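You operate a simulated robot arm through the tools that you are given. There is no shell and no other tool.

You run a simulated robot arm. Do the job below in one go: nothing can be reset, and whatever is moved stays where it is left.

Task
Top up engine 56 with the orange key until its oil is in the green band.
Fine: park the spout and shut the lid after.

Only the result counts: the job must be done as asked and must still hold three seconds after the hand-in. Knocking over, shifting, dropping, spilling or breaking anything else fails it. Lids that push on must go on centred and level and be pressed home; caps that screw on are set level and turned clockwise until they are tight.

Robot
A 6-joint arm with a three-finger gripper, fixed in place. Base frame: the origin is at the foot of the arm, x ahead of it, y to its left, z up. Units: m, degrees, N and s.
Its first joint turns from -166.0 to 166.0 degrees. Payload 4.89 kg.
Tool frame: the origin (TCP) lies between the finger pads and is the grasp point; the fingertips stand 0.03 m ahead of it; z points along the fingers, y is the line along which they close. Largest opening 0.164 m; the body of the gripper starts 0.125 m behind the TCP.
Orientation is that of the tool frame in the base frame, as a unit quaternion [x, y, z, w]. With the fingers straight down and closing along the base's y, the tool's x points along the base's -x, its y along +y and its z along -z.

Tools
- The arm moves only by the tool step_arm. Its argument "increments" is a list of rows, each a list of 3 entries, a list of its own where there are three numbers: the finger opening in m, from 0 to 0.164, then the shift along the tool's x, y, z in m, then the turn, a rotation vector about the tool's x, y, z in degrees. In form: [[jaw, [x, y, z], [wx, wy, wz]], ...]. A call has 1 to 20 rows; each row is the pose to reach, as a shift and turn from the pose commanded when the call began, along the tool's axes at that moment. Rows are played at 5 a second. More than 0.05 m and 8.6 degrees between two rows, or a gripper value outside its range, and nothing of the call is played. A pose out of reach is approached as far as the arm can. The call stops where the force on the tool passes 90 N (or 10 N more than at its start, if that is more) or the arm is blocked; 0.2 s more then pass. The fingers move at their own pace (about 0.108 m/s each) and stop on an object; they squeeze with about 32 N. The grip force told is the motor's: it shows also when the fingers shut on nothing. Time passes only in rows, and 0.2 s behind the last, so rows that repeat a pose let the fingers close. The reply holds the time, the measured pose of the TCP, the force on the tool along the base axes, the opening and the grip force, in the units named above and with some noise, with the torque about the TCP (base axes, N m) and any sound that the robot's microphone picked up.
- Cameras (640 x 400 px; columns grow to the right, rows downward): "scene" is fixed at [0.0506, -0.4998, 1.6486]; the picture's right is [0.47, -0.88, 0.00], its down [-0.49, -0.26, -0.83] and it looks along [0.73, 0.39, -0.56] (base axes); focal length 376 px, centre (320, 200). "wrist" rides on the gripper at [0.076, -0.002, -0.152] in the tool frame; the picture's right is [0.02, 1.00, 0.00], its down [-0.88, 0.02, -0.47] and it looks along [-0.47, 0.01, 0.88] (tool axes); focal length 247 px, centre (320, 200). There is no depth. A picture from a camera that has moved, and an enlarged one, comes with that camera's place and axes in the base frame and with its lens.
- capture(camera): a new picture of that camera. The clock stands still meanwhile.
- slide_trunk(by): slides the trunk up (or, below 0, down) by that many m; the arm rides with it, the base frame stays. It gives what a move gives, with no picture.
- zoom(camera, box): a new picture of the part [left, top, right, bottom] of that camera's present view, enlarged. The clock stands still meanwhile.
- close_job(): hands the job in; it is judged then, once.

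Places have to be worked out from the pictures, the camera data and where the tool is seen. Open the gripper and draw the arm clear of the work before you hand the job in, unless the task says otherwise.

The tools are called after ">>>" by a JSON object that holds its "method" and its "body". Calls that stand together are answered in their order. step_arm: Moves the arm, as the interface text tells. Its arguments: {"type":"object","properties":{"increments":{"type":"array","items":{"type":"array"}}},"required":["increments"]} The other tools are called the same way: slide_trunk (by) slides the trunk up or down; capture (camera) takes a picture; zoom (camera, box) takes an enlarged picture of a part of a camera's view; close_job () hands the job in.

At the start:

```text
clock: 0.0
eef_pos: [0.5177, -0.2627, 1.4291]
tool_rot: [0.0, 1.0, 0.0, 0.001]
force: [-0.1, -0.3, 0.4]
wrist_torque: [0.01, 0.01, 0.0]
width: 0.1642
grip_force: 0.0
trunk travel left (down, up): [-0.2, 0.19]
```

scene: 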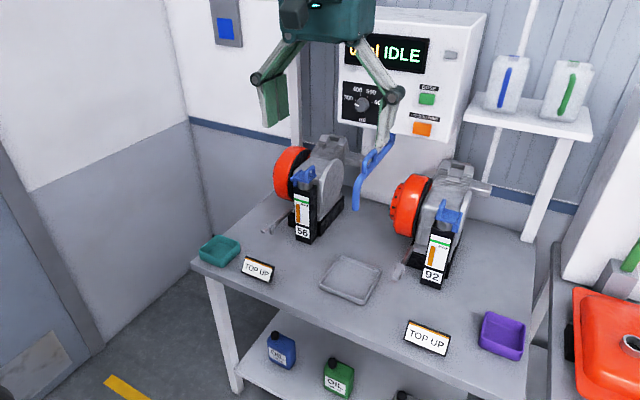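
wrist: 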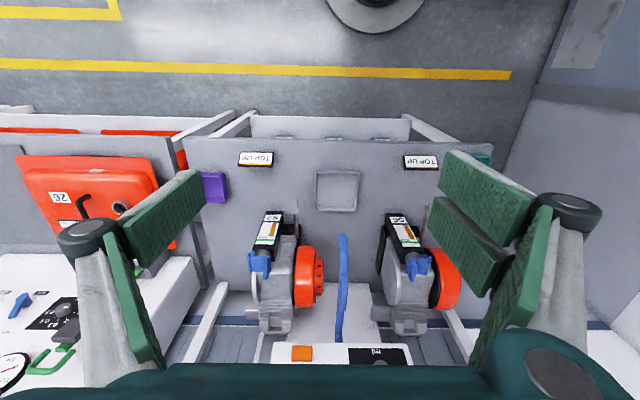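

I start by studying the scene: two engines (56 left, 92 right), a dispenser with a dial, green and orange keys, and a blue spout. I'll enlarge the relevant parts.

>>> {"method": "zoom", "body": {"camera": "scene", "box": [320, 0, 500, 150]}}

>>> {"method": "zoom", "body": {"camera": "scene", "box": [250, 120, 400, 250]}}

>>> {"method": "zoom", "body": {"camera": "scene", "box": [380, 140, 520, 300]}}

>>> {"method": "zoom", "body": {"camera": "wrist", "box": [220, 190, 480, 370]}}

>>> {"method": "zoom", "body": {"camera": "scene", "box": [480, 180, 640, 400]}}

```text
2.67 times, centred on (410, 75) of scene
camera zoom: at [0.0506, -0.4998, 1.6486], right [0.47, -0.88, 0.0], down [-0.49, -0.26, -0.83], along [0.73, 0.39, -0.56], focal length 1002 px, centre (80, 533)
```

zoom: 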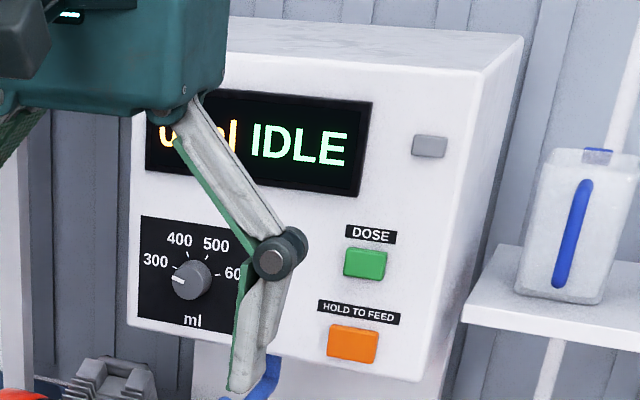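

```text
3.08 times, centred on (325, 185) of scene
camera zoom: at [0.0506, -0.4998, 1.6486], right [0.47, -0.88, 0.0], down [-0.49, -0.26, -0.83], along [0.73, 0.39, -0.56], focal length 1156 px, centre (305, 246)
```

zoom: 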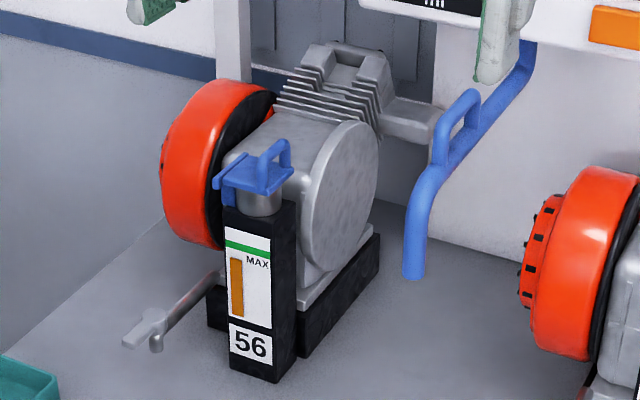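

```text
2.50 times, centred on (450, 220) of scene
camera zoom: at [0.0506, -0.4998, 1.6486], right [0.47, -0.88, 0.0], down [-0.49, -0.26, -0.83], along [0.73, 0.39, -0.56], focal length 939 px, centre (-5, 150)
```

zoom: 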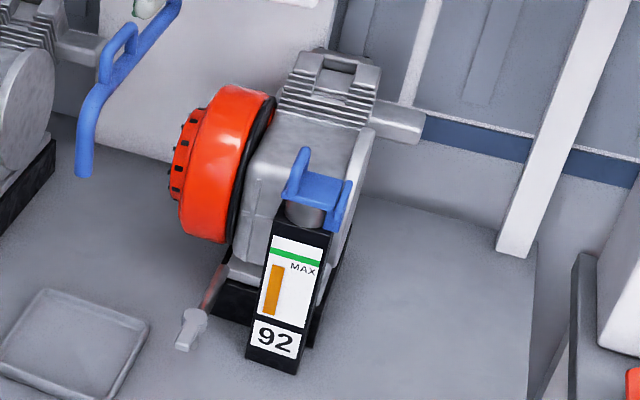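

```text
2.22 times, centred on (350, 280) of wrist
camera zoom: at [0.4409, -0.2649, 1.581], right [-0.02, 1.0, 0.0], down [0.88, 0.02, 0.47], along [0.47, 0.01, -0.88], focal length 549 px, centre (253, 22)
```

zoom: 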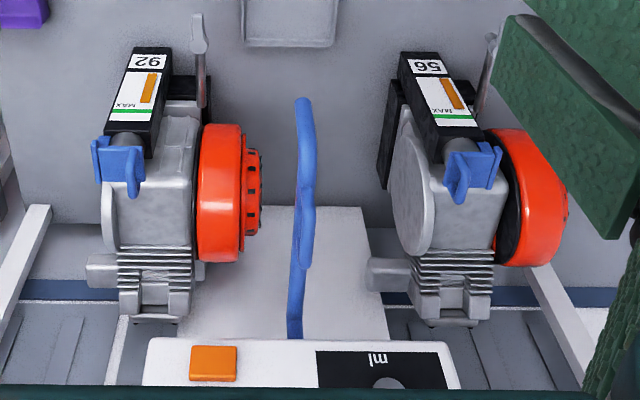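

```text
1.82 times, centred on (560, 290) of scene
camera zoom: at [0.0506, -0.4998, 1.6486], right [0.47, -0.88, 0.0], down [-0.49, -0.26, -0.83], along [0.73, 0.39, -0.56], focal length 683 px, centre (-116, 36)
```

zoom: 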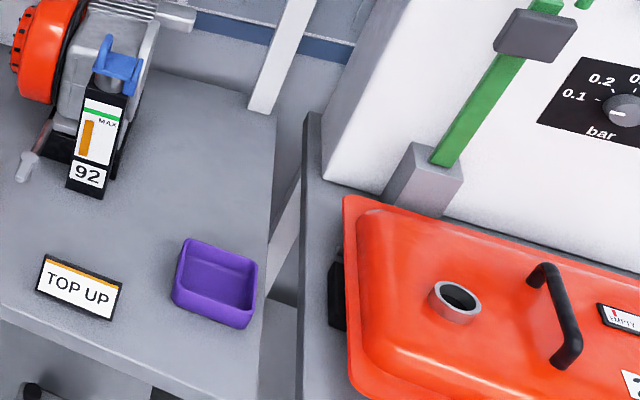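

The 56 lid works out near (0.944, 0.034, 1.03), the spout tip near (0.828, -0.194, 1.055), and the orange key near (1.075, -0.29, 1.215). I'll enlarge the lid, gauge and spout more before moving.

>>> {"method": "zoom", "body": {"camera": "scene", "box": [280, 155, 330, 250]}}

>>> {"method": "zoom", "body": {"camera": "scene", "box": [280, 150, 340, 190]}}

>>> {"method": "zoom", "body": {"camera": "wrist", "box": [370, 200, 470, 280]}}

>>> {"method": "zoom", "body": {"camera": "wrist", "box": [300, 220, 400, 360]}}

>>> {"method": "zoom", "body": {"camera": "scene", "box": [200, 230, 460, 400]}}

```text
4.21 times, centred on (305, 202) of scene
camera zoom: at [0.0506, -0.4998, 1.6486], right [0.47, -0.88, 0.0], down [-0.49, -0.26, -0.83], along [0.73, 0.39, -0.56], focal length 1581 px, centre (383, 190)
```

zoom: 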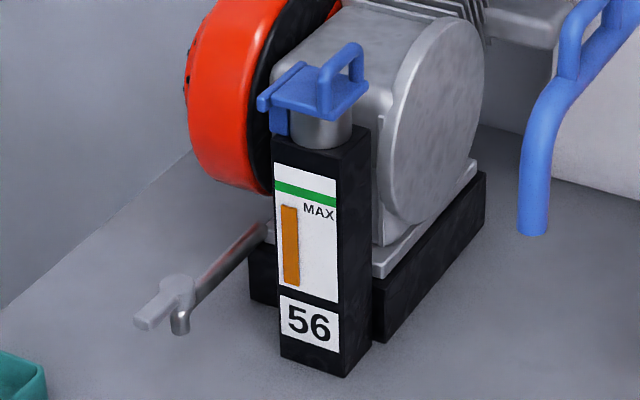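

```text
10.00 times, centred on (310, 170) of scene
camera zoom: at [0.0506, -0.4998, 1.6486], right [0.47, -0.88, 0.0], down [-0.49, -0.26, -0.83], along [0.73, 0.39, -0.56], focal length 3756 px, centre (420, 500)
```

zoom: 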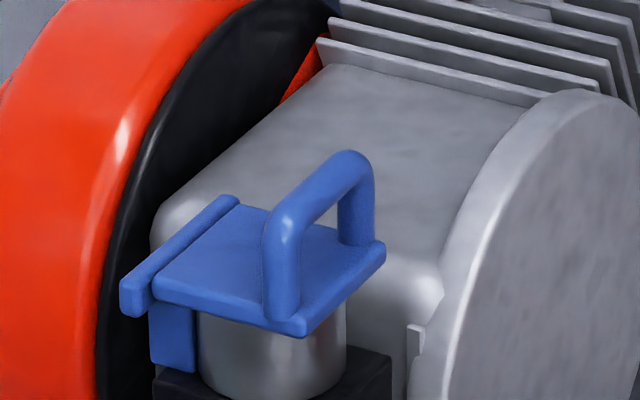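

```text
5.00 times, centred on (420, 240) of wrist
camera zoom: at [0.4409, -0.2649, 1.581], right [-0.02, 1.0, 0.0], down [0.88, 0.02, 0.47], along [0.47, 0.01, -0.88], focal length 1235 px, centre (-180, 0)
```

zoom: 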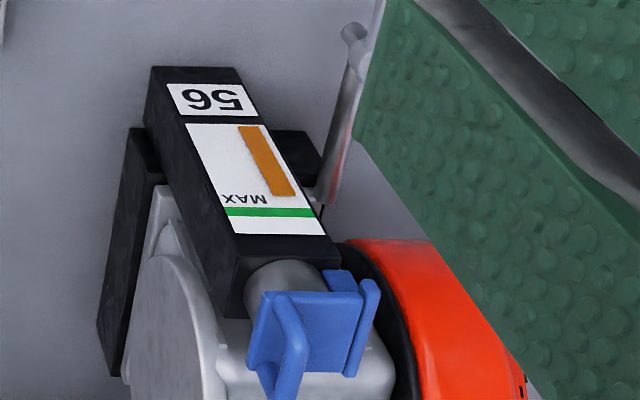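

```text
2.86 times, centred on (350, 290) of wrist
camera zoom: at [0.4409, -0.2649, 1.581], right [-0.02, 1.0, 0.0], down [0.88, 0.02, 0.47], along [0.47, 0.01, -0.88], focal length 706 px, centre (234, -57)
```

zoom: 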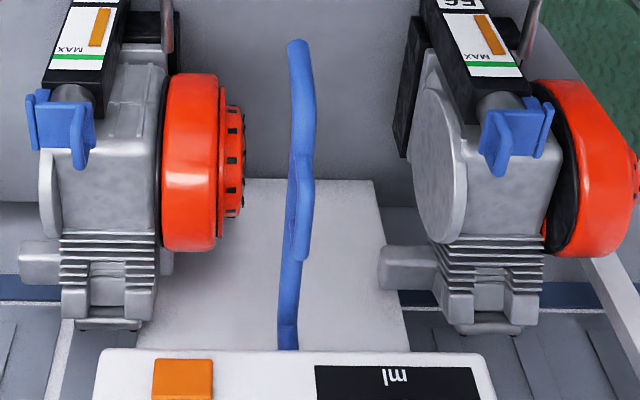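

```text
2.35 times, centred on (330, 315) of scene
camera zoom: at [0.0506, -0.4998, 1.6486], right [0.47, -0.88, 0.0], down [-0.49, -0.26, -0.83], along [0.73, 0.39, -0.56], focal length 884 px, centre (296, -71)
```

zoom: 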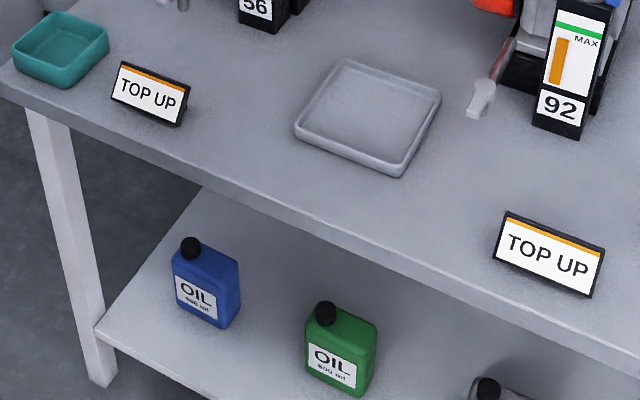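

The 56 lid is a hinged plate with its hinge on the +y edge (about y=0.065) and a handle loop on the -y edge (about y=0.015). I'll move the arm above it at a safe height to look closer with the wrist camera.

>>> {"method": "step_arm", "body": {"increments": [[0.12, [-0.028, 0.028, 0.0], [0, 0, 0]], [0.12, [-0.056, 0.056, 0.01], [0, 0, 0]], [0.12, [-0.085, 0.085, 0.02], [0, 0, 0]], [0.12, [-0.113, 0.113, 0.035], [0, 0, 0]], [0.12, [-0.141, 0.141, 0.05], [0, 0, 0]], [0.12, [-0.169, 0.169, 0.065], [0, 0, 0]], [0.12, [-0.197, 0.197, 0.08], [0, 0, 0]], [0.12, [-0.226, 0.226, 0.095], [0, 0, 0]], [0.12, [-0.254, 0.254, 0.11], [0, 0, 0]], [0.12, [-0.282, 0.279, 0.129], [0, 0, 0]], [0.12, [-0.282, 0.279, 0.129], [0, 0, 0]]]}}

```text
clock: 2.4
eef_pos: [0.8025, 0.015, 1.3003]
tool_rot: [-0.001, 1.0, 0.0, 0.0]
force: [1.8, -0.5, -0.3]
wrist_torque: [-0.06, 0.14, 0.0]
width: 0.1201
grip_force: 0.1
trunk travel left (down, up): [-0.2, 0.19]
```

The arm is at (0.80, 0.015, 1.30) as planned. I'll look through both cameras.

>>> {"method": "capture", "body": {"camera": "wrist"}}

>>> {"method": "capture", "body": {"camera": "scene"}}

```text
taken
camera wrist: at [0.7251, 0.0134, 1.4527], right [-0.02, 1.0, 0.0], down [0.88, 0.02, 0.47], along [0.47, 0.01, -0.88], focal length 247 px, centre (320, 200)
```

wrist: 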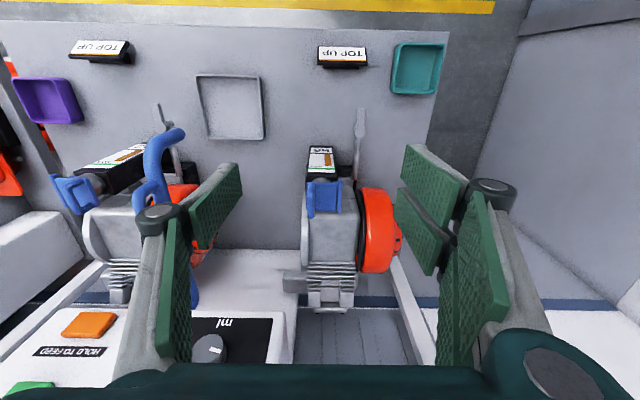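

```text
taken
```

scene: 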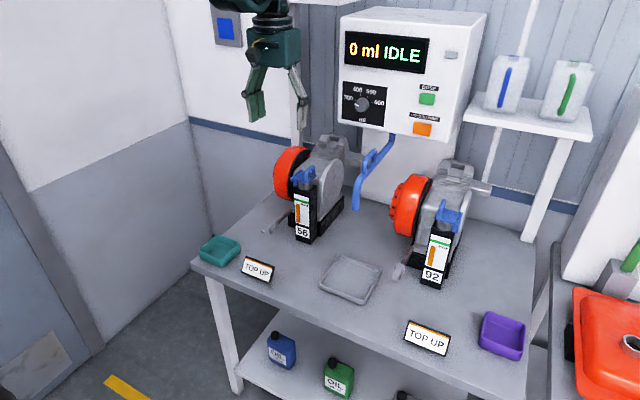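

Clear view of the lid and spout now. I'll enlarge the lid and the spout from here.

>>> {"method": "zoom", "body": {"camera": "wrist", "box": [280, 130, 420, 320]}}

>>> {"method": "zoom", "body": {"camera": "wrist", "box": [290, 165, 360, 225]}}

>>> {"method": "zoom", "body": {"camera": "wrist", "box": [90, 110, 230, 320]}}

>>> {"method": "zoom", "body": {"camera": "scene", "box": [320, 10, 500, 220]}}

```text
2.11 times, centred on (350, 225) of wrist
camera zoom: at [0.7251, 0.0134, 1.4527], right [-0.02, 1.0, 0.0], down [0.88, 0.02, 0.47], along [0.47, 0.01, -0.88], focal length 520 px, centre (257, 147)
```

zoom: 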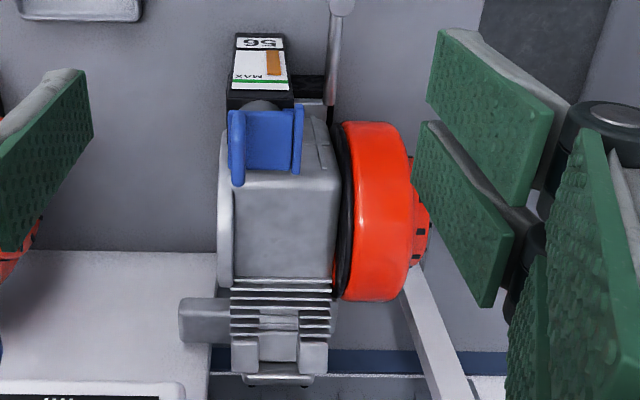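

```text
6.67 times, centred on (325, 195) of wrist
camera zoom: at [0.7251, 0.0134, 1.4527], right [-0.02, 1.0, 0.0], down [0.88, 0.02, 0.47], along [0.47, 0.01, -0.88], focal length 1646 px, centre (287, 233)
```

zoom: 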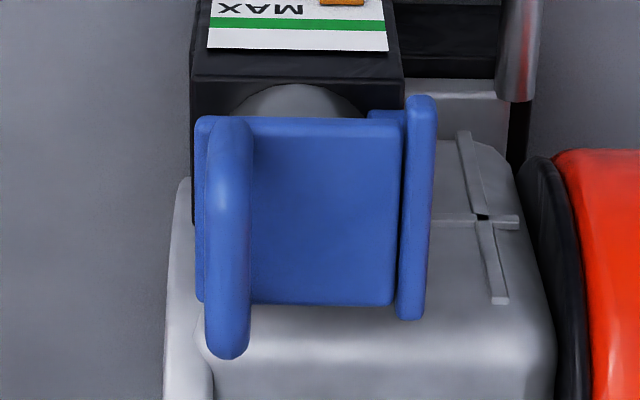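

```text
1.90 times, centred on (160, 215) of wrist
camera zoom: at [0.7251, 0.0134, 1.4527], right [-0.02, 1.0, 0.0], down [0.88, 0.02, 0.47], along [0.47, 0.01, -0.88], focal length 470 px, centre (625, 171)
```

zoom: 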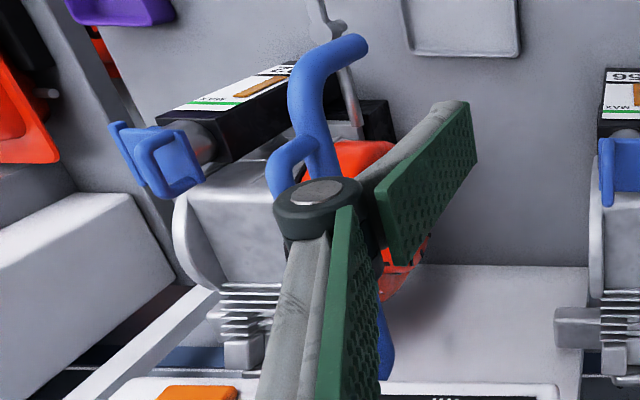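

```text
1.90 times, centred on (410, 115) of scene
camera zoom: at [0.0506, -0.4998, 1.6486], right [0.47, -0.88, 0.0], down [-0.49, -0.26, -0.83], along [0.73, 0.39, -0.56], focal length 715 px, centre (149, 362)
```

zoom: 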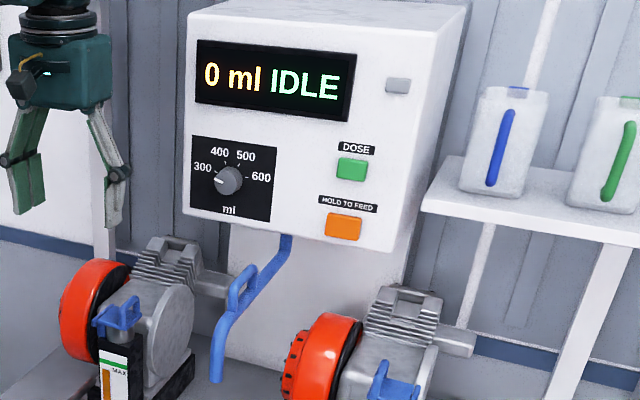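

The lid plate re-triangulates to about x 0.911–0.968, y -0.005–0.052, top z≈1.04, with the loop bar near y≈0.007, z≈1.08. I'll go to a pre-grasp pose above the loop and check the alignment from there.

>>> {"method": "step_arm", "body": {"increments": [[0.07, [-0.035, -0.002, 0.025], [0, 0, 0]], [0.07, [-0.07, -0.004, 0.05], [0, 0, 0]], [0.07, [-0.105, -0.006, 0.075], [0, 0, 0]], [0.07, [-0.14, -0.008, 0.1], [0, 0, 0]], [0.07, [-0.14, -0.008, 0.1], [0, 0, 0]], [0.07, [-0.14, -0.008, 0.1], [0, 0, 0]]]}}

>>> {"method": "capture", "body": {"camera": "wrist"}}

>>> {"method": "zoom", "body": {"camera": "scene", "box": [240, 80, 400, 230]}}

```text
clock: 3.8
eef_pos: [0.9419, 0.0067, 1.2016]
tool_rot: [0.001, 1.0, 0.0, 0.0]
force: [-0.2, 1.0, 0.2]
wrist_torque: [-0.02, 0.09, -0.03]
width: 0.0699
grip_force: 0.0
trunk travel left (down, up): [-0.2, 0.19]
```

```text
taken
camera wrist: at [0.864, 0.0043, 1.3534], right [-0.02, 1.0, 0.0], down [0.88, 0.02, 0.47], along [0.47, 0.01, -0.88], focal length 247 px, centre (320, 200)
```

wrist: 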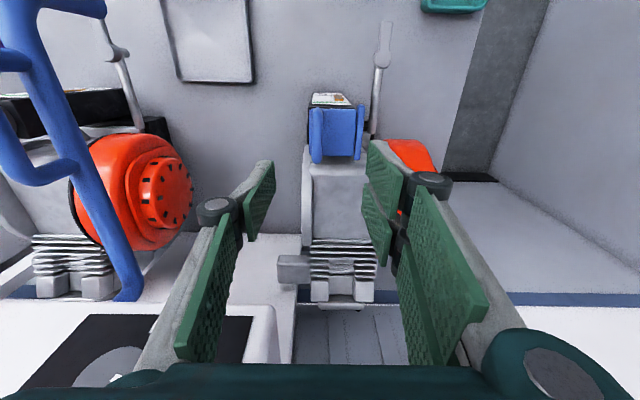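

```text
2.67 times, centred on (320, 155) of scene
camera zoom: at [0.0506, -0.4998, 1.6486], right [0.47, -0.88, 0.0], down [-0.49, -0.26, -0.83], along [0.73, 0.39, -0.56], focal length 1002 px, centre (320, 320)
```

zoom: 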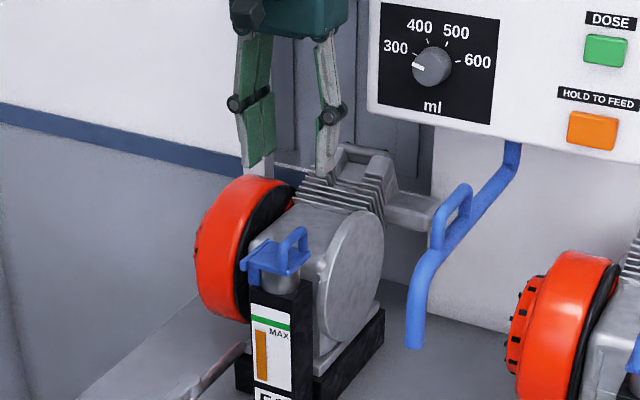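

Fingers straddle the lid's line at about z=1.20. I'll enlarge the wrist view of the lid and loop to refine the grasp position.

>>> {"method": "zoom", "body": {"camera": "wrist", "box": [290, 80, 390, 180]}}

>>> {"method": "zoom", "body": {"camera": "wrist", "box": [0, 0, 200, 320]}}

```text
4.00 times, centred on (340, 130) of wrist
camera zoom: at [0.864, 0.0043, 1.3534], right [-0.02, 1.0, 0.0], down [0.88, 0.02, 0.47], along [0.47, 0.01, -0.88], focal length 988 px, centre (240, 480)
```

zoom: 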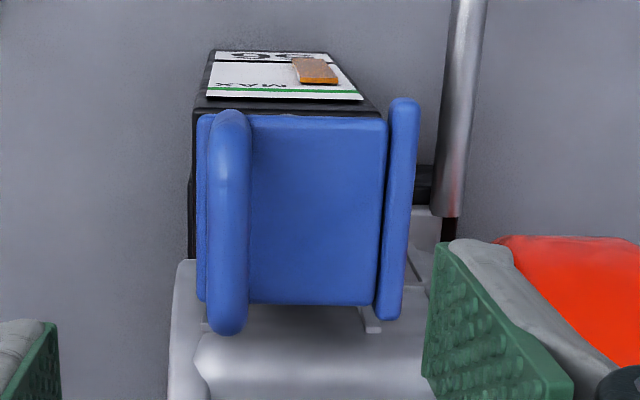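

```text
1.25 times, centred on (100, 160) of wrist
camera zoom: at [0.864, 0.0043, 1.3534], right [-0.02, 1.0, 0.0], down [0.88, 0.02, 0.47], along [0.47, 0.01, -0.88], focal length 309 px, centre (595, 250)
```

zoom: 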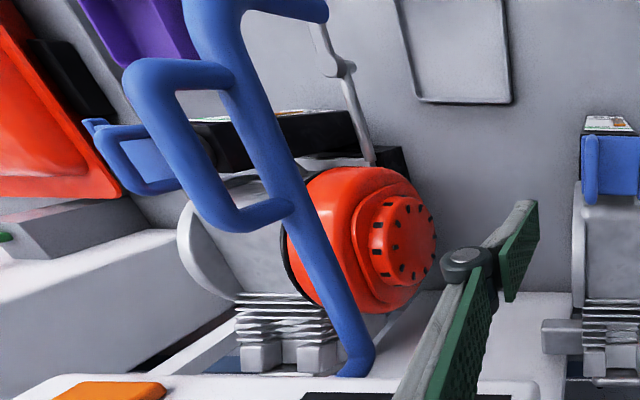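

The loop bar now reads as centred near (0.935, 0.004), with its top between z=1.085 and 1.095. I'll descend to z≈1.12, fingertips just above the bar, and check in both cameras.

>>> {"method": "step_arm", "body": {"increments": [[0.07, [0.005, -0.003, 0.03], [0, 0, 0]], [0.07, [0.005, -0.003, 0.06], [0, 0, 0]], [0.07, [0.005, -0.003, 0.08], [0, 0, 0]], [0.07, [0.005, -0.003, 0.08], [0, 0, 0]]]}}

>>> {"method": "zoom", "body": {"camera": "scene", "box": [270, 120, 350, 200]}}

>>> {"method": "zoom", "body": {"camera": "wrist", "box": [240, 60, 440, 240]}}

```text
clock: 4.8
eef_pos: [0.9361, 0.0032, 1.12]
tool_rot: [0.001, 1.0, 0.0, 0.0]
force: [1.1, -0.2, 0.3]
wrist_torque: [-0.01, 0.05, -0.02]
width: 0.07
grip_force: 0.0
trunk travel left (down, up): [-0.2, 0.19]
```

```text
5.00 times, centred on (310, 160) of scene
camera zoom: at [0.0506, -0.4998, 1.6486], right [0.47, -0.88, 0.0], down [-0.49, -0.26, -0.83], along [0.73, 0.39, -0.56], focal length 1878 px, centre (370, 400)
```

zoom: 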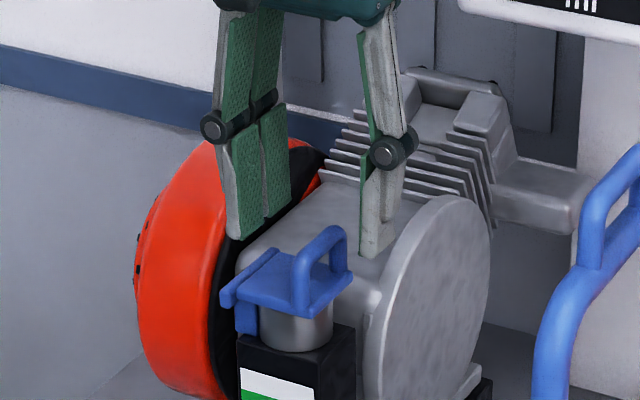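

```text
2.22 times, centred on (340, 150) of wrist
camera zoom: at [0.8594, 0.0029, 1.2721], right [-0.02, 1.0, 0.0], down [0.88, 0.02, 0.47], along [0.47, 0.01, -0.88], focal length 549 px, centre (276, 311)
```

zoom: 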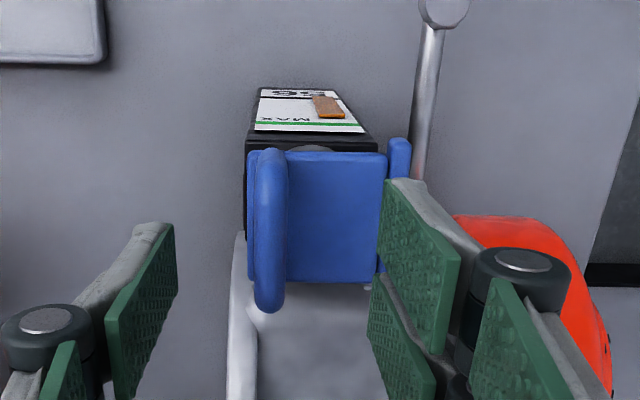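

Fingertips project right on either side of the loop; bar centre is about (0.935, 0.005, 1.08), and the plate lies below at ~1.045. I'll descend 0.03 so the tips straddle the bar, then close.

>>> {"method": "step_arm", "body": {"increments": [[0.07, [0.001, 0.0015, 0.015], [0, 0, 0]], [0.07, [0.001, 0.0015, 0.03], [0, 0, 0]], [0.07, [0.001, 0.0015, 0.03], [0, 0, 0]]]}}

>>> {"method": "zoom", "body": {"camera": "scene", "box": [270, 120, 350, 200]}}

>>> {"method": "zoom", "body": {"camera": "wrist", "box": [240, 60, 440, 240]}}

```text
clock: 5.6
eef_pos: [0.9357, 0.006, 1.0912]
tool_rot: [0.0, 1.0, 0.0, 0.001]
force: [0.4, -0.2, -0.6]
wrist_torque: [0.05, 0.02, -0.01]
width: 0.0698
grip_force: 0.1
trunk travel left (down, up): [-0.2, 0.19]
```

```text
5.00 times, centred on (310, 160) of scene
camera zoom: at [0.0506, -0.4998, 1.6486], right [0.47, -0.88, 0.0], down [-0.49, -0.26, -0.83], along [0.73, 0.39, -0.56], focal length 1878 px, centre (370, 400)
```

zoom: 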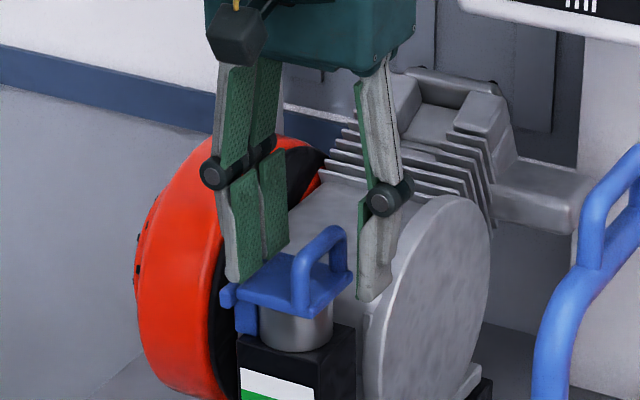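

```text
2.22 times, centred on (340, 150) of wrist
camera zoom: at [0.8584, 0.0044, 1.2416], right [-0.02, 1.0, 0.0], down [0.88, 0.02, 0.47], along [0.47, 0.01, -0.88], focal length 549 px, centre (276, 311)
```

zoom: 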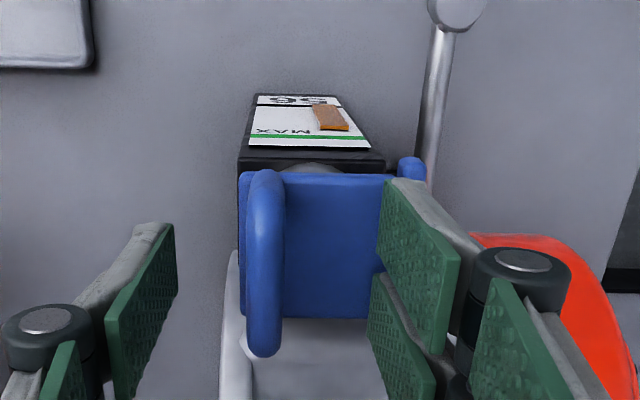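

The fingers straddle the loop with the +y finger above the plate. I'll close on the bar and hold the pose while the fingers shut.

>>> {"method": "step_arm", "body": {"increments": [[0.03, [0, 0, 0], [0, 0, 0]], [0.0, [0, 0, 0], [0, 0, 0]], [0.0, [0, 0, 0], [0, 0, 0]], [0.0, [0, 0, 0], [0, 0, 0]]]}}

>>> {"method": "zoom", "body": {"camera": "scene", "box": [270, 120, 350, 200]}}

```text
clock: 6.6
eef_pos: [0.9349, 0.0056, 1.0892]
tool_rot: [0.0, 1.0, 0.0, 0.0]
force: [3.5, -10.2, 7.7]
wrist_torque: [0.01, 0.08, 0.03]
width: 0.0101
grip_force: 44.6
trunk travel left (down, up): [-0.2, 0.19]
```

```text
5.00 times, centred on (310, 160) of scene
camera zoom: at [0.0506, -0.4998, 1.6486], right [0.47, -0.88, 0.0], down [-0.49, -0.26, -0.83], along [0.73, 0.39, -0.56], focal length 1878 px, centre (370, 400)
```

zoom: 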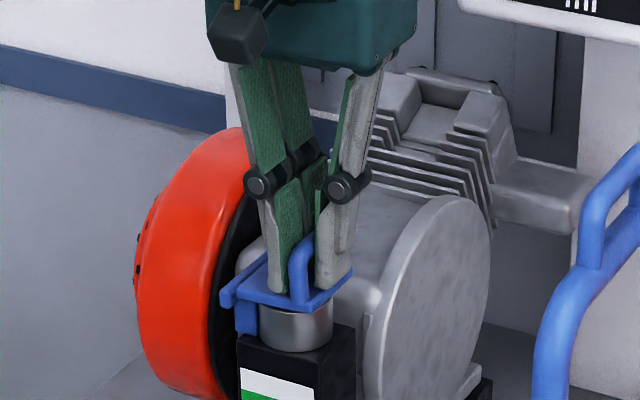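

Gripped: opening 0.0101 m with 45 N, which matches the bar. With the hinge at about (y 0.055, z 1.045), I'll follow the opening arc for the first 30°, keeping the tool upright and letting the bar turn in the pads.

>>> {"method": "step_arm", "body": {"increments": [[0.0, [0, 0.0033, -0.0043], [0, 0, 0]], [0.0, [0, 0.0069, -0.0084], [0, 0, 0]], [0.0, [0, 0.0108, -0.012], [0, 0, 0]], [0.0, [0, 0.0151, -0.0154], [0, 0, 0]], [0.0, [0, 0.0196, -0.0183], [0, 0, 0]], [0.0, [0, 0.0244, -0.0209], [0, 0, 0]]]}}

>>> {"method": "zoom", "body": {"camera": "scene", "box": [270, 120, 350, 200]}}

>>> {"method": "zoom", "body": {"camera": "wrist", "box": [240, 60, 440, 240]}}

```text
clock: 8.0
eef_pos: [0.9361, 0.032, 1.1091]
tool_rot: [0.0, 1.0, 0.0, 0.0]
force: [0.9, 0.7, -9.9]
wrist_torque: [-0.11, 0.02, -0.02]
width: 0.0106
grip_force: 45.7
trunk travel left (down, up): [-0.2, 0.19]
```

```text
5.00 times, centred on (310, 160) of scene
camera zoom: at [0.0506, -0.4998, 1.6486], right [0.47, -0.88, 0.0], down [-0.49, -0.26, -0.83], along [0.73, 0.39, -0.56], focal length 1878 px, centre (370, 400)
```

zoom: 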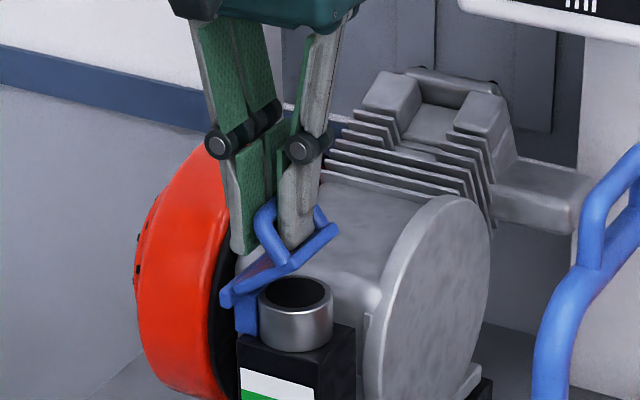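

```text
2.22 times, centred on (340, 150) of wrist
camera zoom: at [0.8582, 0.0294, 1.2624], right [-0.02, 1.0, 0.0], down [0.88, 0.02, 0.47], along [0.47, 0.01, -0.88], focal length 549 px, centre (276, 311)
```

zoom: 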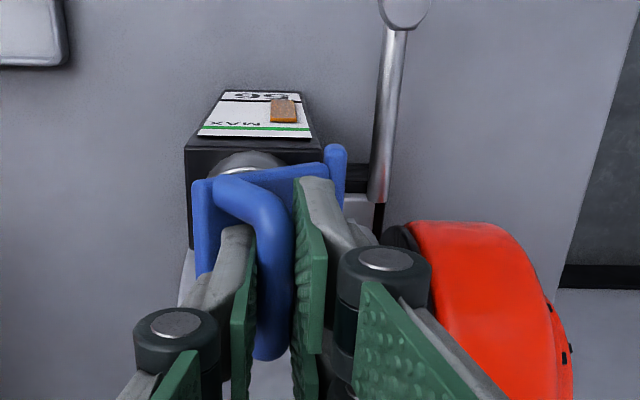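

The lid is rising as planned, neck exposed, and forces are low (−10 N z). I'll continue the arc to about 60° and look again, watching the red wheel.

>>> {"method": "step_arm", "body": {"increments": [[0.0, [0, 0.0075, -0.003], [0, 0, 0]], [0.0, [0, 0.0154, -0.005], [0, 0, 0]], [0.0, [0, 0.0235, -0.0059], [0, 0, 0]], [0.0, [0, 0.0316, -0.0058], [0, 0, 0]]]}}

>>> {"method": "zoom", "body": {"camera": "scene", "box": [270, 120, 350, 200]}}

>>> {"method": "zoom", "body": {"camera": "wrist", "box": [240, 60, 440, 240]}}

```text
clock: 9.0
eef_pos: [0.9353, 0.0624, 1.1145]
tool_rot: [0.002, 1.0, 0.0, 0.0]
force: [1.2, -5.7, -21.1]
wrist_torque: [-0.09, -0.35, 0.04]
width: 0.0105
grip_force: 44.8
trunk travel left (down, up): [-0.2, 0.19]
```

```text
5.00 times, centred on (310, 160) of scene
camera zoom: at [0.0506, -0.4998, 1.6486], right [0.47, -0.88, 0.0], down [-0.49, -0.26, -0.83], along [0.73, 0.39, -0.56], focal length 1878 px, centre (370, 400)
```

zoom: 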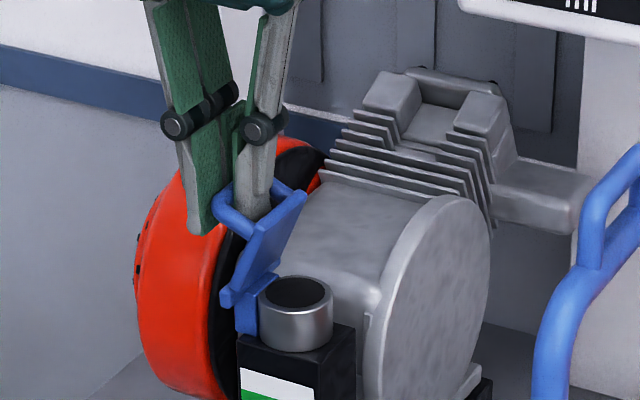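

```text
2.22 times, centred on (340, 150) of wrist
camera zoom: at [0.8583, 0.0605, 1.268], right [-0.02, 1.0, 0.0], down [0.88, 0.02, 0.47], along [0.47, 0.01, -0.88], focal length 549 px, centre (276, 311)
```

zoom: 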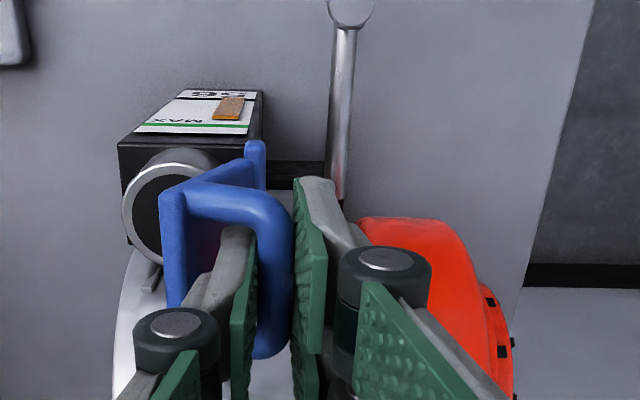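

The lid is at roughly 65–70°, with 21 N upward pull, so my arc is slightly high. I'll continue toward 90° a little lower.

>>> {"method": "step_arm", "body": {"increments": [[0.0, [0, 0.004, 0.002], [0, 0, 0]], [0.0, [0, 0.008, 0.0035], [0, 0, 0]], [0.0, [0, 0.0158, 0.0065], [0, 0, 0]], [0.0, [0, 0.0232, 0.0098], [0, 0, 0]]]}}

>>> {"method": "zoom", "body": {"camera": "scene", "box": [270, 120, 350, 200]}}

>>> {"method": "zoom", "body": {"camera": "wrist", "box": [240, 60, 440, 240]}}

```text
clock: 10.0
eef_pos: [0.9334, 0.0845, 1.1054]
tool_rot: [0.0, 1.0, -0.001, 0.0]
force: [15.3, -4.3, -2.3]
wrist_torque: [-0.18, 0.11, 0.07]
width: 0.0107
grip_force: 44.8
trunk travel left (down, up): [-0.2, 0.19]
```

```text
5.00 times, centred on (310, 160) of scene
camera zoom: at [0.0506, -0.4998, 1.6486], right [0.47, -0.88, 0.0], down [-0.49, -0.26, -0.83], along [0.73, 0.39, -0.56], focal length 1878 px, centre (370, 400)
```

zoom: 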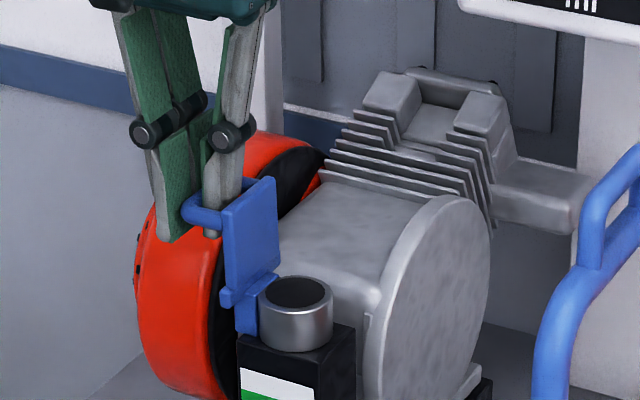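

```text
2.22 times, centred on (340, 150) of wrist
camera zoom: at [0.8573, 0.0833, 1.2576], right [-0.02, 1.0, 0.0], down [0.88, 0.02, 0.47], along [0.47, 0.01, -0.88], focal length 549 px, centre (276, 311)
```

zoom: 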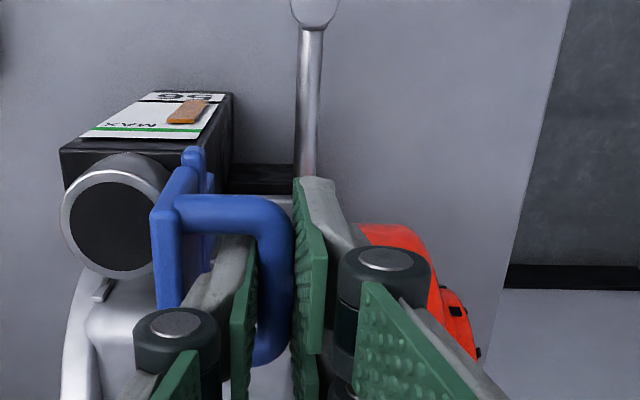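

The lid is about vertical, forces are still modest. I'll nudge it another ~10° past vertical so gravity holds it open, watching for a stop.

>>> {"method": "step_arm", "body": {"increments": [[0.0, [0, 0.004, 0.0025], [0, 0, 0]], [0.0, [0, 0.008, 0.0055], [0, 0, 0]], [0.0, [0, 0.0115, 0.0088], [0, 0, 0]]]}}

>>> {"method": "zoom", "body": {"camera": "scene", "box": [270, 120, 350, 200]}}

>>> {"method": "zoom", "body": {"camera": "wrist", "box": [240, 60, 440, 240]}}

```text
clock: 10.8
eef_pos: [0.9345, 0.0949, 1.0976]
tool_rot: [0.001, 1.0, 0.0, 0.0]
force: [10.9, -30.6, 8.7]
wrist_torque: [-1.81, 0.53, 0.31]
width: 0.0103
grip_force: 44.4
trunk travel left (down, up): [-0.2, 0.19]
```

```text
5.00 times, centred on (310, 160) of scene
camera zoom: at [0.0506, -0.4998, 1.6486], right [0.47, -0.88, 0.0], down [-0.49, -0.26, -0.83], along [0.73, 0.39, -0.56], focal length 1878 px, centre (370, 400)
```

zoom: 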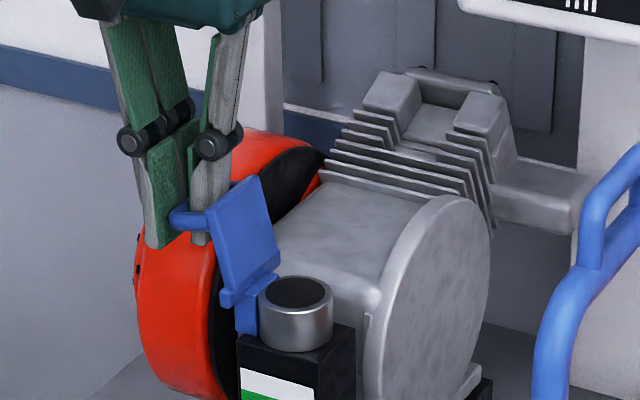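

```text
2.22 times, centred on (340, 150) of wrist
camera zoom: at [0.8572, 0.093, 1.2503], right [-0.02, 1.0, 0.0], down [0.88, 0.02, 0.47], along [0.47, 0.01, -0.88], focal length 549 px, centre (276, 311)
```

zoom: 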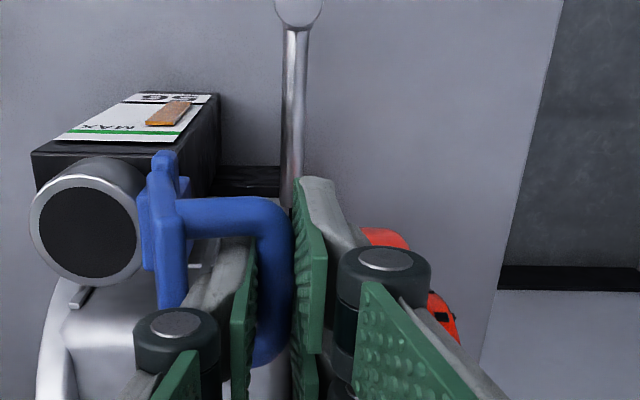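

Force y jumped to −31 N, so the lid has reached its stop, past vertical. I'll ease back slightly, open a little (the −y finger is inside the loop), and see that the lid stays.

>>> {"method": "step_arm", "body": {"increments": [[0.0, [0, -0.002, 0.0], [0, 0, 0]], [0.026, [0, -0.002, 0.0], [0, 0, 0]], [0.026, [0, -0.002, 0.0], [0, 0, 0]], [0.026, [0, -0.002, 0.0], [0, 0, 0]]]}}

>>> {"method": "zoom", "body": {"camera": "scene", "box": [270, 120, 350, 200]}}

>>> {"method": "zoom", "body": {"camera": "wrist", "box": [240, 60, 440, 240]}}

```text
clock: 11.8
eef_pos: [0.9326, 0.0958, 1.0972]
tool_rot: [-0.001, 1.0, 0.0, -0.001]
force: [-1.2, 1.9, 13.9]
wrist_torque: [-0.6, 0.01, -0.04]
width: 0.0243
grip_force: 0.0
trunk travel left (down, up): [-0.2, 0.19]
```

```text
5.00 times, centred on (310, 160) of scene
camera zoom: at [0.0506, -0.4998, 1.6486], right [0.47, -0.88, 0.0], down [-0.49, -0.26, -0.83], along [0.73, 0.39, -0.56], focal length 1878 px, centre (370, 400)
```

zoom: 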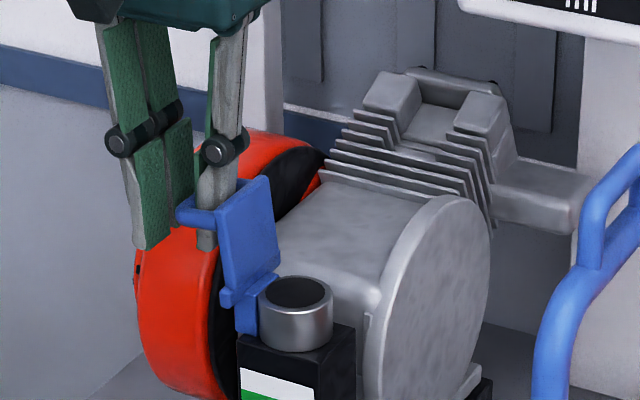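

```text
2.22 times, centred on (340, 150) of wrist
camera zoom: at [0.8553, 0.0938, 1.2496], right [-0.02, 1.0, 0.0], down [0.88, 0.02, 0.47], along [0.47, 0.01, -0.88], focal length 549 px, centre (276, 311)
```

zoom: 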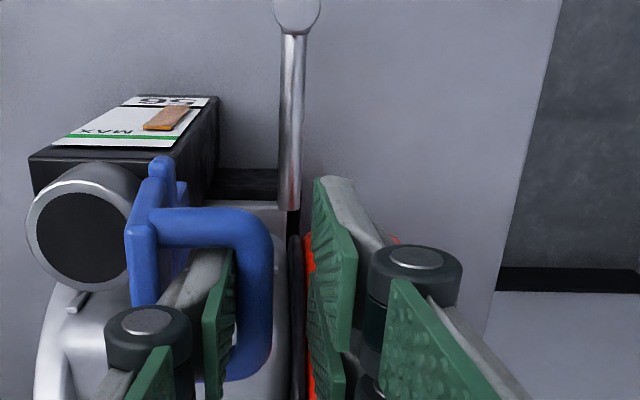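

The opening stalled at 0.024 with +14 N in z, so a finger may be touching the plate inside the loop. I'll reduce the opening to ~0.018 and lift straight up gently.

>>> {"method": "step_arm", "body": {"increments": [[0.018, [0, 0.0, 0.0], [0, 0, 0]], [0.018, [0, 0.001, -0.004], [0, 0, 0]], [0.018, [0, 0.002, -0.012], [0, 0, 0]], [0.018, [0, 0.002, -0.02], [0, 0, 0]]]}}

>>> {"method": "zoom", "body": {"camera": "scene", "box": [270, 120, 350, 200]}}

>>> {"method": "zoom", "body": {"camera": "wrist", "box": [240, 60, 440, 240]}}

```text
clock: 12.8
eef_pos: [0.9343, 0.0977, 1.1168]
tool_rot: [0.0, 1.0, 0.001, 0.0]
force: [0.0, -0.6, -0.4]
wrist_torque: [-0.01, 0.03, 0.03]
width: 0.018
grip_force: 0.1
trunk travel left (down, up): [-0.2, 0.19]
```

```text
5.00 times, centred on (310, 160) of scene
camera zoom: at [0.0506, -0.4998, 1.6486], right [0.47, -0.88, 0.0], down [-0.49, -0.26, -0.83], along [0.73, 0.39, -0.56], focal length 1878 px, centre (370, 400)
```

zoom: 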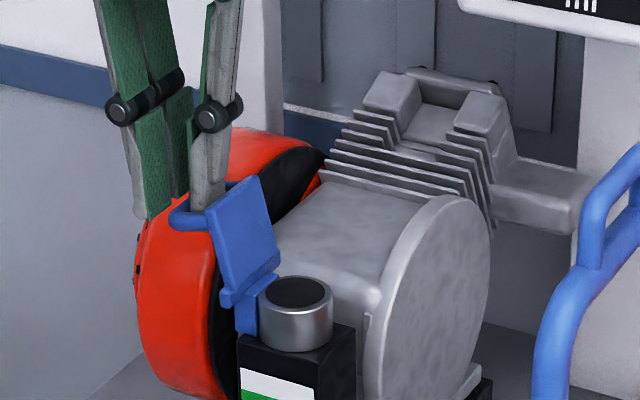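

```text
2.22 times, centred on (340, 150) of wrist
camera zoom: at [0.8567, 0.0955, 1.2701], right [-0.02, 1.0, 0.0], down [0.88, 0.02, 0.47], along [0.47, 0.01, -0.88], focal length 549 px, centre (276, 311)
```

zoom: 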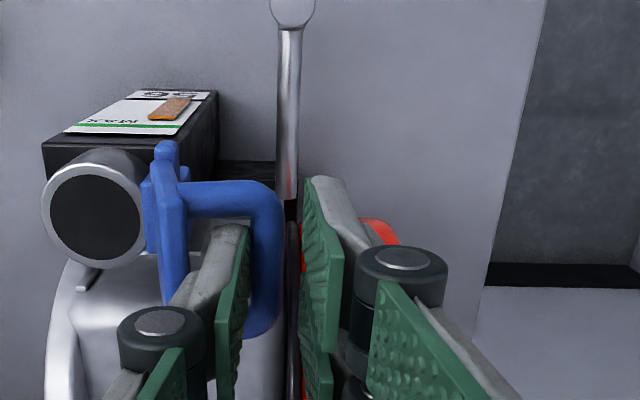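

All forces are zero and the lid rests open past vertical by itself. I'll lift the fingers clear of the loop, straight up.

>>> {"method": "step_arm", "body": {"increments": [[0.018, [0, 0.0, -0.01], [0, 0, 0]], [0.018, [0, 0.0, -0.02], [0, 0, 0]], [0.018, [0, 0.0, -0.04], [0, 0, 0]], [0.018, [0, 0.0, -0.07], [0, 0, 0]], [0.018, [0, 0.0, -0.11], [0, 0, 0]], [0.018, [0, 0.0, -0.15], [0, 0, 0]]]}}

>>> {"method": "zoom", "body": {"camera": "scene", "box": [240, 80, 440, 240]}}

>>> {"method": "capture", "body": {"camera": "wrist"}}

```text
clock: 14.2
eef_pos: [0.9349, 0.0972, 1.2663]
tool_rot: [0.0, 1.0, 0.0, 0.0]
force: [0.9, 0.2, 0.1]
wrist_torque: [-0.02, 0.12, -0.01]
width: 0.0181
grip_force: 0.0
trunk travel left (down, up): [-0.2, 0.19]
```

```text
2.50 times, centred on (340, 160) of scene
camera zoom: at [0.0506, -0.4998, 1.6486], right [0.47, -0.88, 0.0], down [-0.49, -0.26, -0.83], along [0.73, 0.39, -0.56], focal length 939 px, centre (270, 300)
```

zoom: 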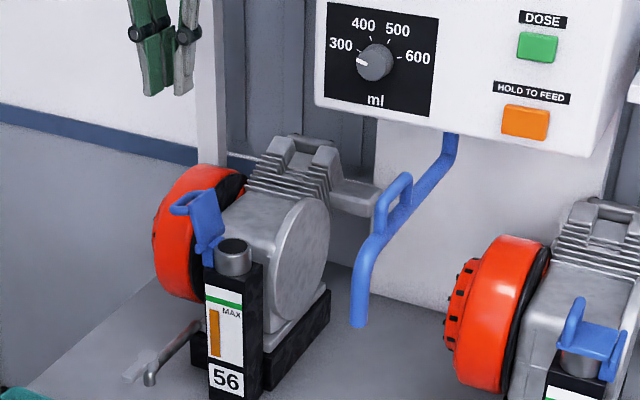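

```text
taken
camera wrist: at [0.8575, 0.0953, 1.4195], right [-0.02, 1.0, 0.0], down [0.88, 0.02, 0.47], along [0.47, 0.01, -0.88], focal length 247 px, centre (320, 200)
```

wrist: 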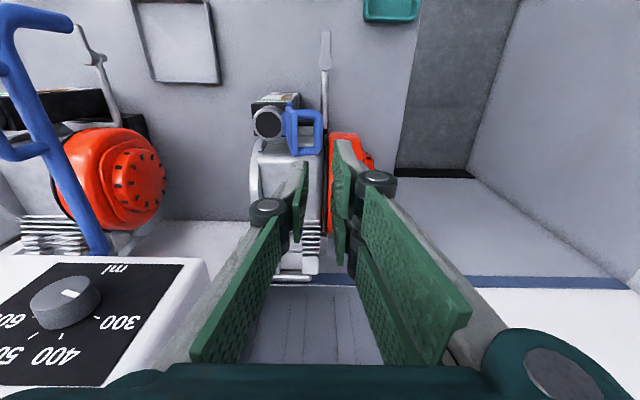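

The lid holds by itself and the neck mouth is near (0.933, 0.02, 1.037). The spout pivots near (1.077, −0.198) with its handle bar at about x 0.865–0.94, z≈1.19. I'll draw back and pitch the tool 45° forward in front of the handle to look closer.

>>> {"method": "step_arm", "body": {"increments": [[0.05, [0.015, -0.03, -0.02], [0, 0, 0]], [0.05, [0.035, -0.06, -0.035], [0, -5, 0]], [0.05, [0.05, -0.1, -0.05], [0, -11, 0]], [0.05, [0.07, -0.14, -0.054], [0, -17, 0]], [0.05, [0.09, -0.18, -0.054], [0, -23, 0]], [0.05, [0.11, -0.22, -0.054], [0, -29, 0]], [0.05, [0.125, -0.26, -0.054], [0, -36, 0]], [0.05, [0.135, -0.294, -0.054], [0, -42, 0]], [0.05, [0.135, -0.294, -0.054], [0, -45, 0]], [0.05, [0.135, -0.294, -0.054], [0, -45, 0]]]}}

>>> {"method": "capture", "body": {"camera": "wrist"}}

>>> {"method": "capture", "body": {"camera": "scene"}}

```text
clock: 16.4
eef_pos: [0.7998, -0.197, 1.3228]
tool_rot: [0.0, 0.923, 0.0, 0.384]
force: [-0.7, 0.0, 0.2]
wrist_torque: [0.03, 0.03, 0.05]
width: 0.0501
grip_force: 0.1
trunk travel left (down, up): [-0.2, 0.19]
```

```text
taken
camera wrist: at [0.6366, -0.1987, 1.3758], right [-0.01, 1.0, -0.02], down [0.29, 0.02, 0.96], along [0.96, 0.01, -0.29], focal length 247 px, centre (320, 200)
```

wrist: 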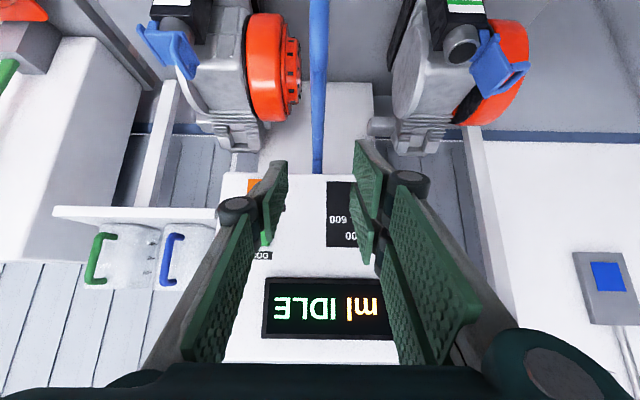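

```text
taken
```

scene: 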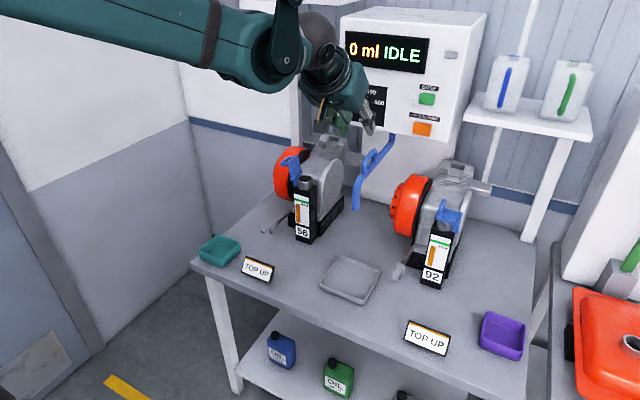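

The tool is pitched 45° and both cameras see the spout. I'll enlarge the spout in both views to fix its geometry.

>>> {"method": "zoom", "body": {"camera": "scene", "box": [340, 120, 420, 220]}}

>>> {"method": "zoom", "body": {"camera": "wrist", "box": [260, 0, 380, 200]}}

```text
4.00 times, centred on (380, 170) of scene
camera zoom: at [0.0506, -0.4998, 1.6486], right [0.47, -0.88, 0.0], down [-0.49, -0.26, -0.83], along [0.73, 0.39, -0.56], focal length 1502 px, centre (80, 320)
```

zoom: 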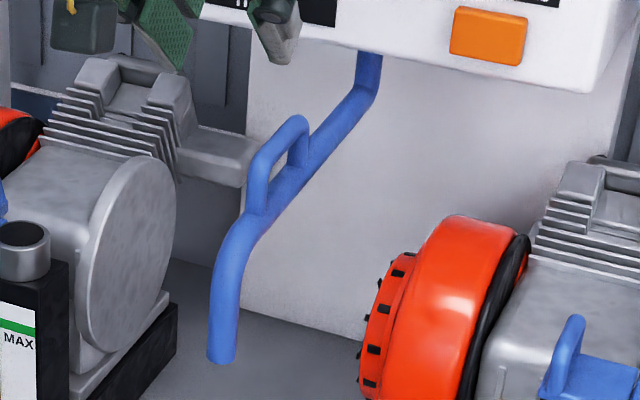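

```text
2.00 times, centred on (320, 100) of wrist
camera zoom: at [0.6366, -0.1987, 1.3758], right [-0.01, 1.0, -0.02], down [0.29, 0.02, 0.96], along [0.96, 0.01, -0.29], focal length 494 px, centre (320, 400)
```

zoom: 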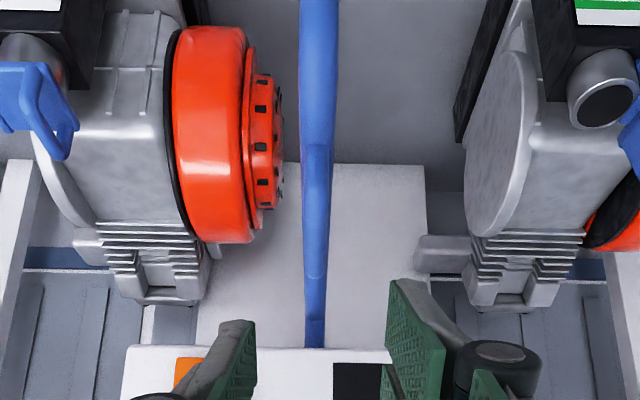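

The spout pipe is level at z≈1.156 with its handle bar at x≈0.86–0.925, y≈−0.20, z≈1.199, and its tip near (0.811, −0.2, 1.069). I'll approach the bar along the tool axis, stopping about 3 cm short to check.

>>> {"method": "step_arm", "body": {"increments": [[0.05, [0.0055, -0.001, 0.03], [0, 0, 0]], [0.05, [0.011, -0.002, 0.06], [0, 0, 0]], [0.05, [0.0165, -0.003, 0.09], [0, 0, 0]], [0.05, [0.0219, -0.003, 0.112], [0, 0, 0]], [0.05, [0.0219, -0.003, 0.112], [0, 0, 0]]]}}

>>> {"method": "zoom", "body": {"camera": "scene", "box": [320, 100, 420, 200]}}

>>> {"method": "capture", "body": {"camera": "wrist"}}

```text
clock: 17.6
eef_pos: [0.8651, -0.1996, 1.2257]
tool_rot: [0.001, 0.924, -0.001, 0.383]
force: [0.2, -1.4, -0.1]
wrist_torque: [0.02, 0.04, -0.02]
width: 0.0502
grip_force: 0.1
trunk travel left (down, up): [-0.2, 0.19]
```

```text
4.00 times, centred on (370, 150) of scene
camera zoom: at [0.0506, -0.4998, 1.6486], right [0.47, -0.88, 0.0], down [-0.49, -0.26, -0.83], along [0.73, 0.39, -0.56], focal length 1502 px, centre (120, 400)
```

zoom: 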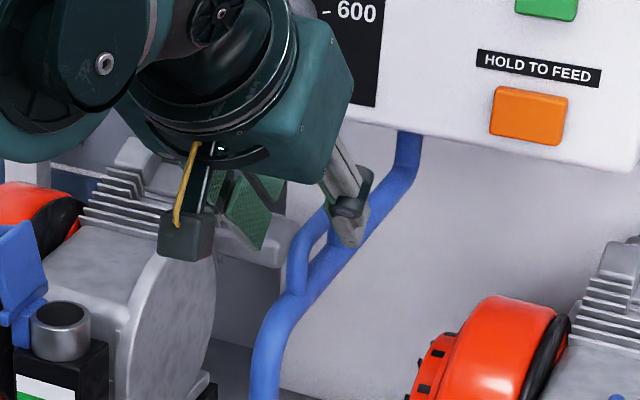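

```text
taken
camera wrist: at [0.7019, -0.2015, 1.2796], right [-0.01, 1.0, -0.02], down [0.29, 0.02, 0.96], along [0.96, 0.01, -0.29], focal length 247 px, centre (320, 200)
```

wrist: 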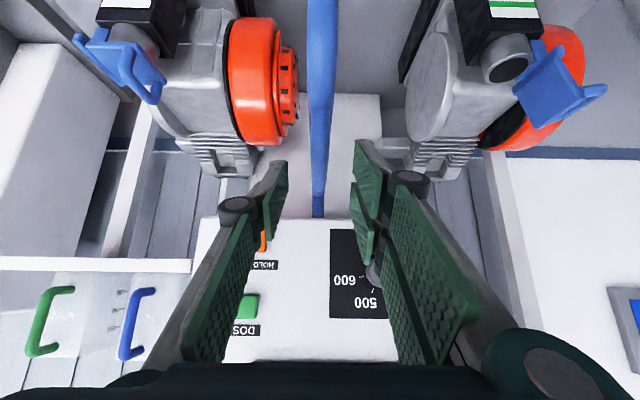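

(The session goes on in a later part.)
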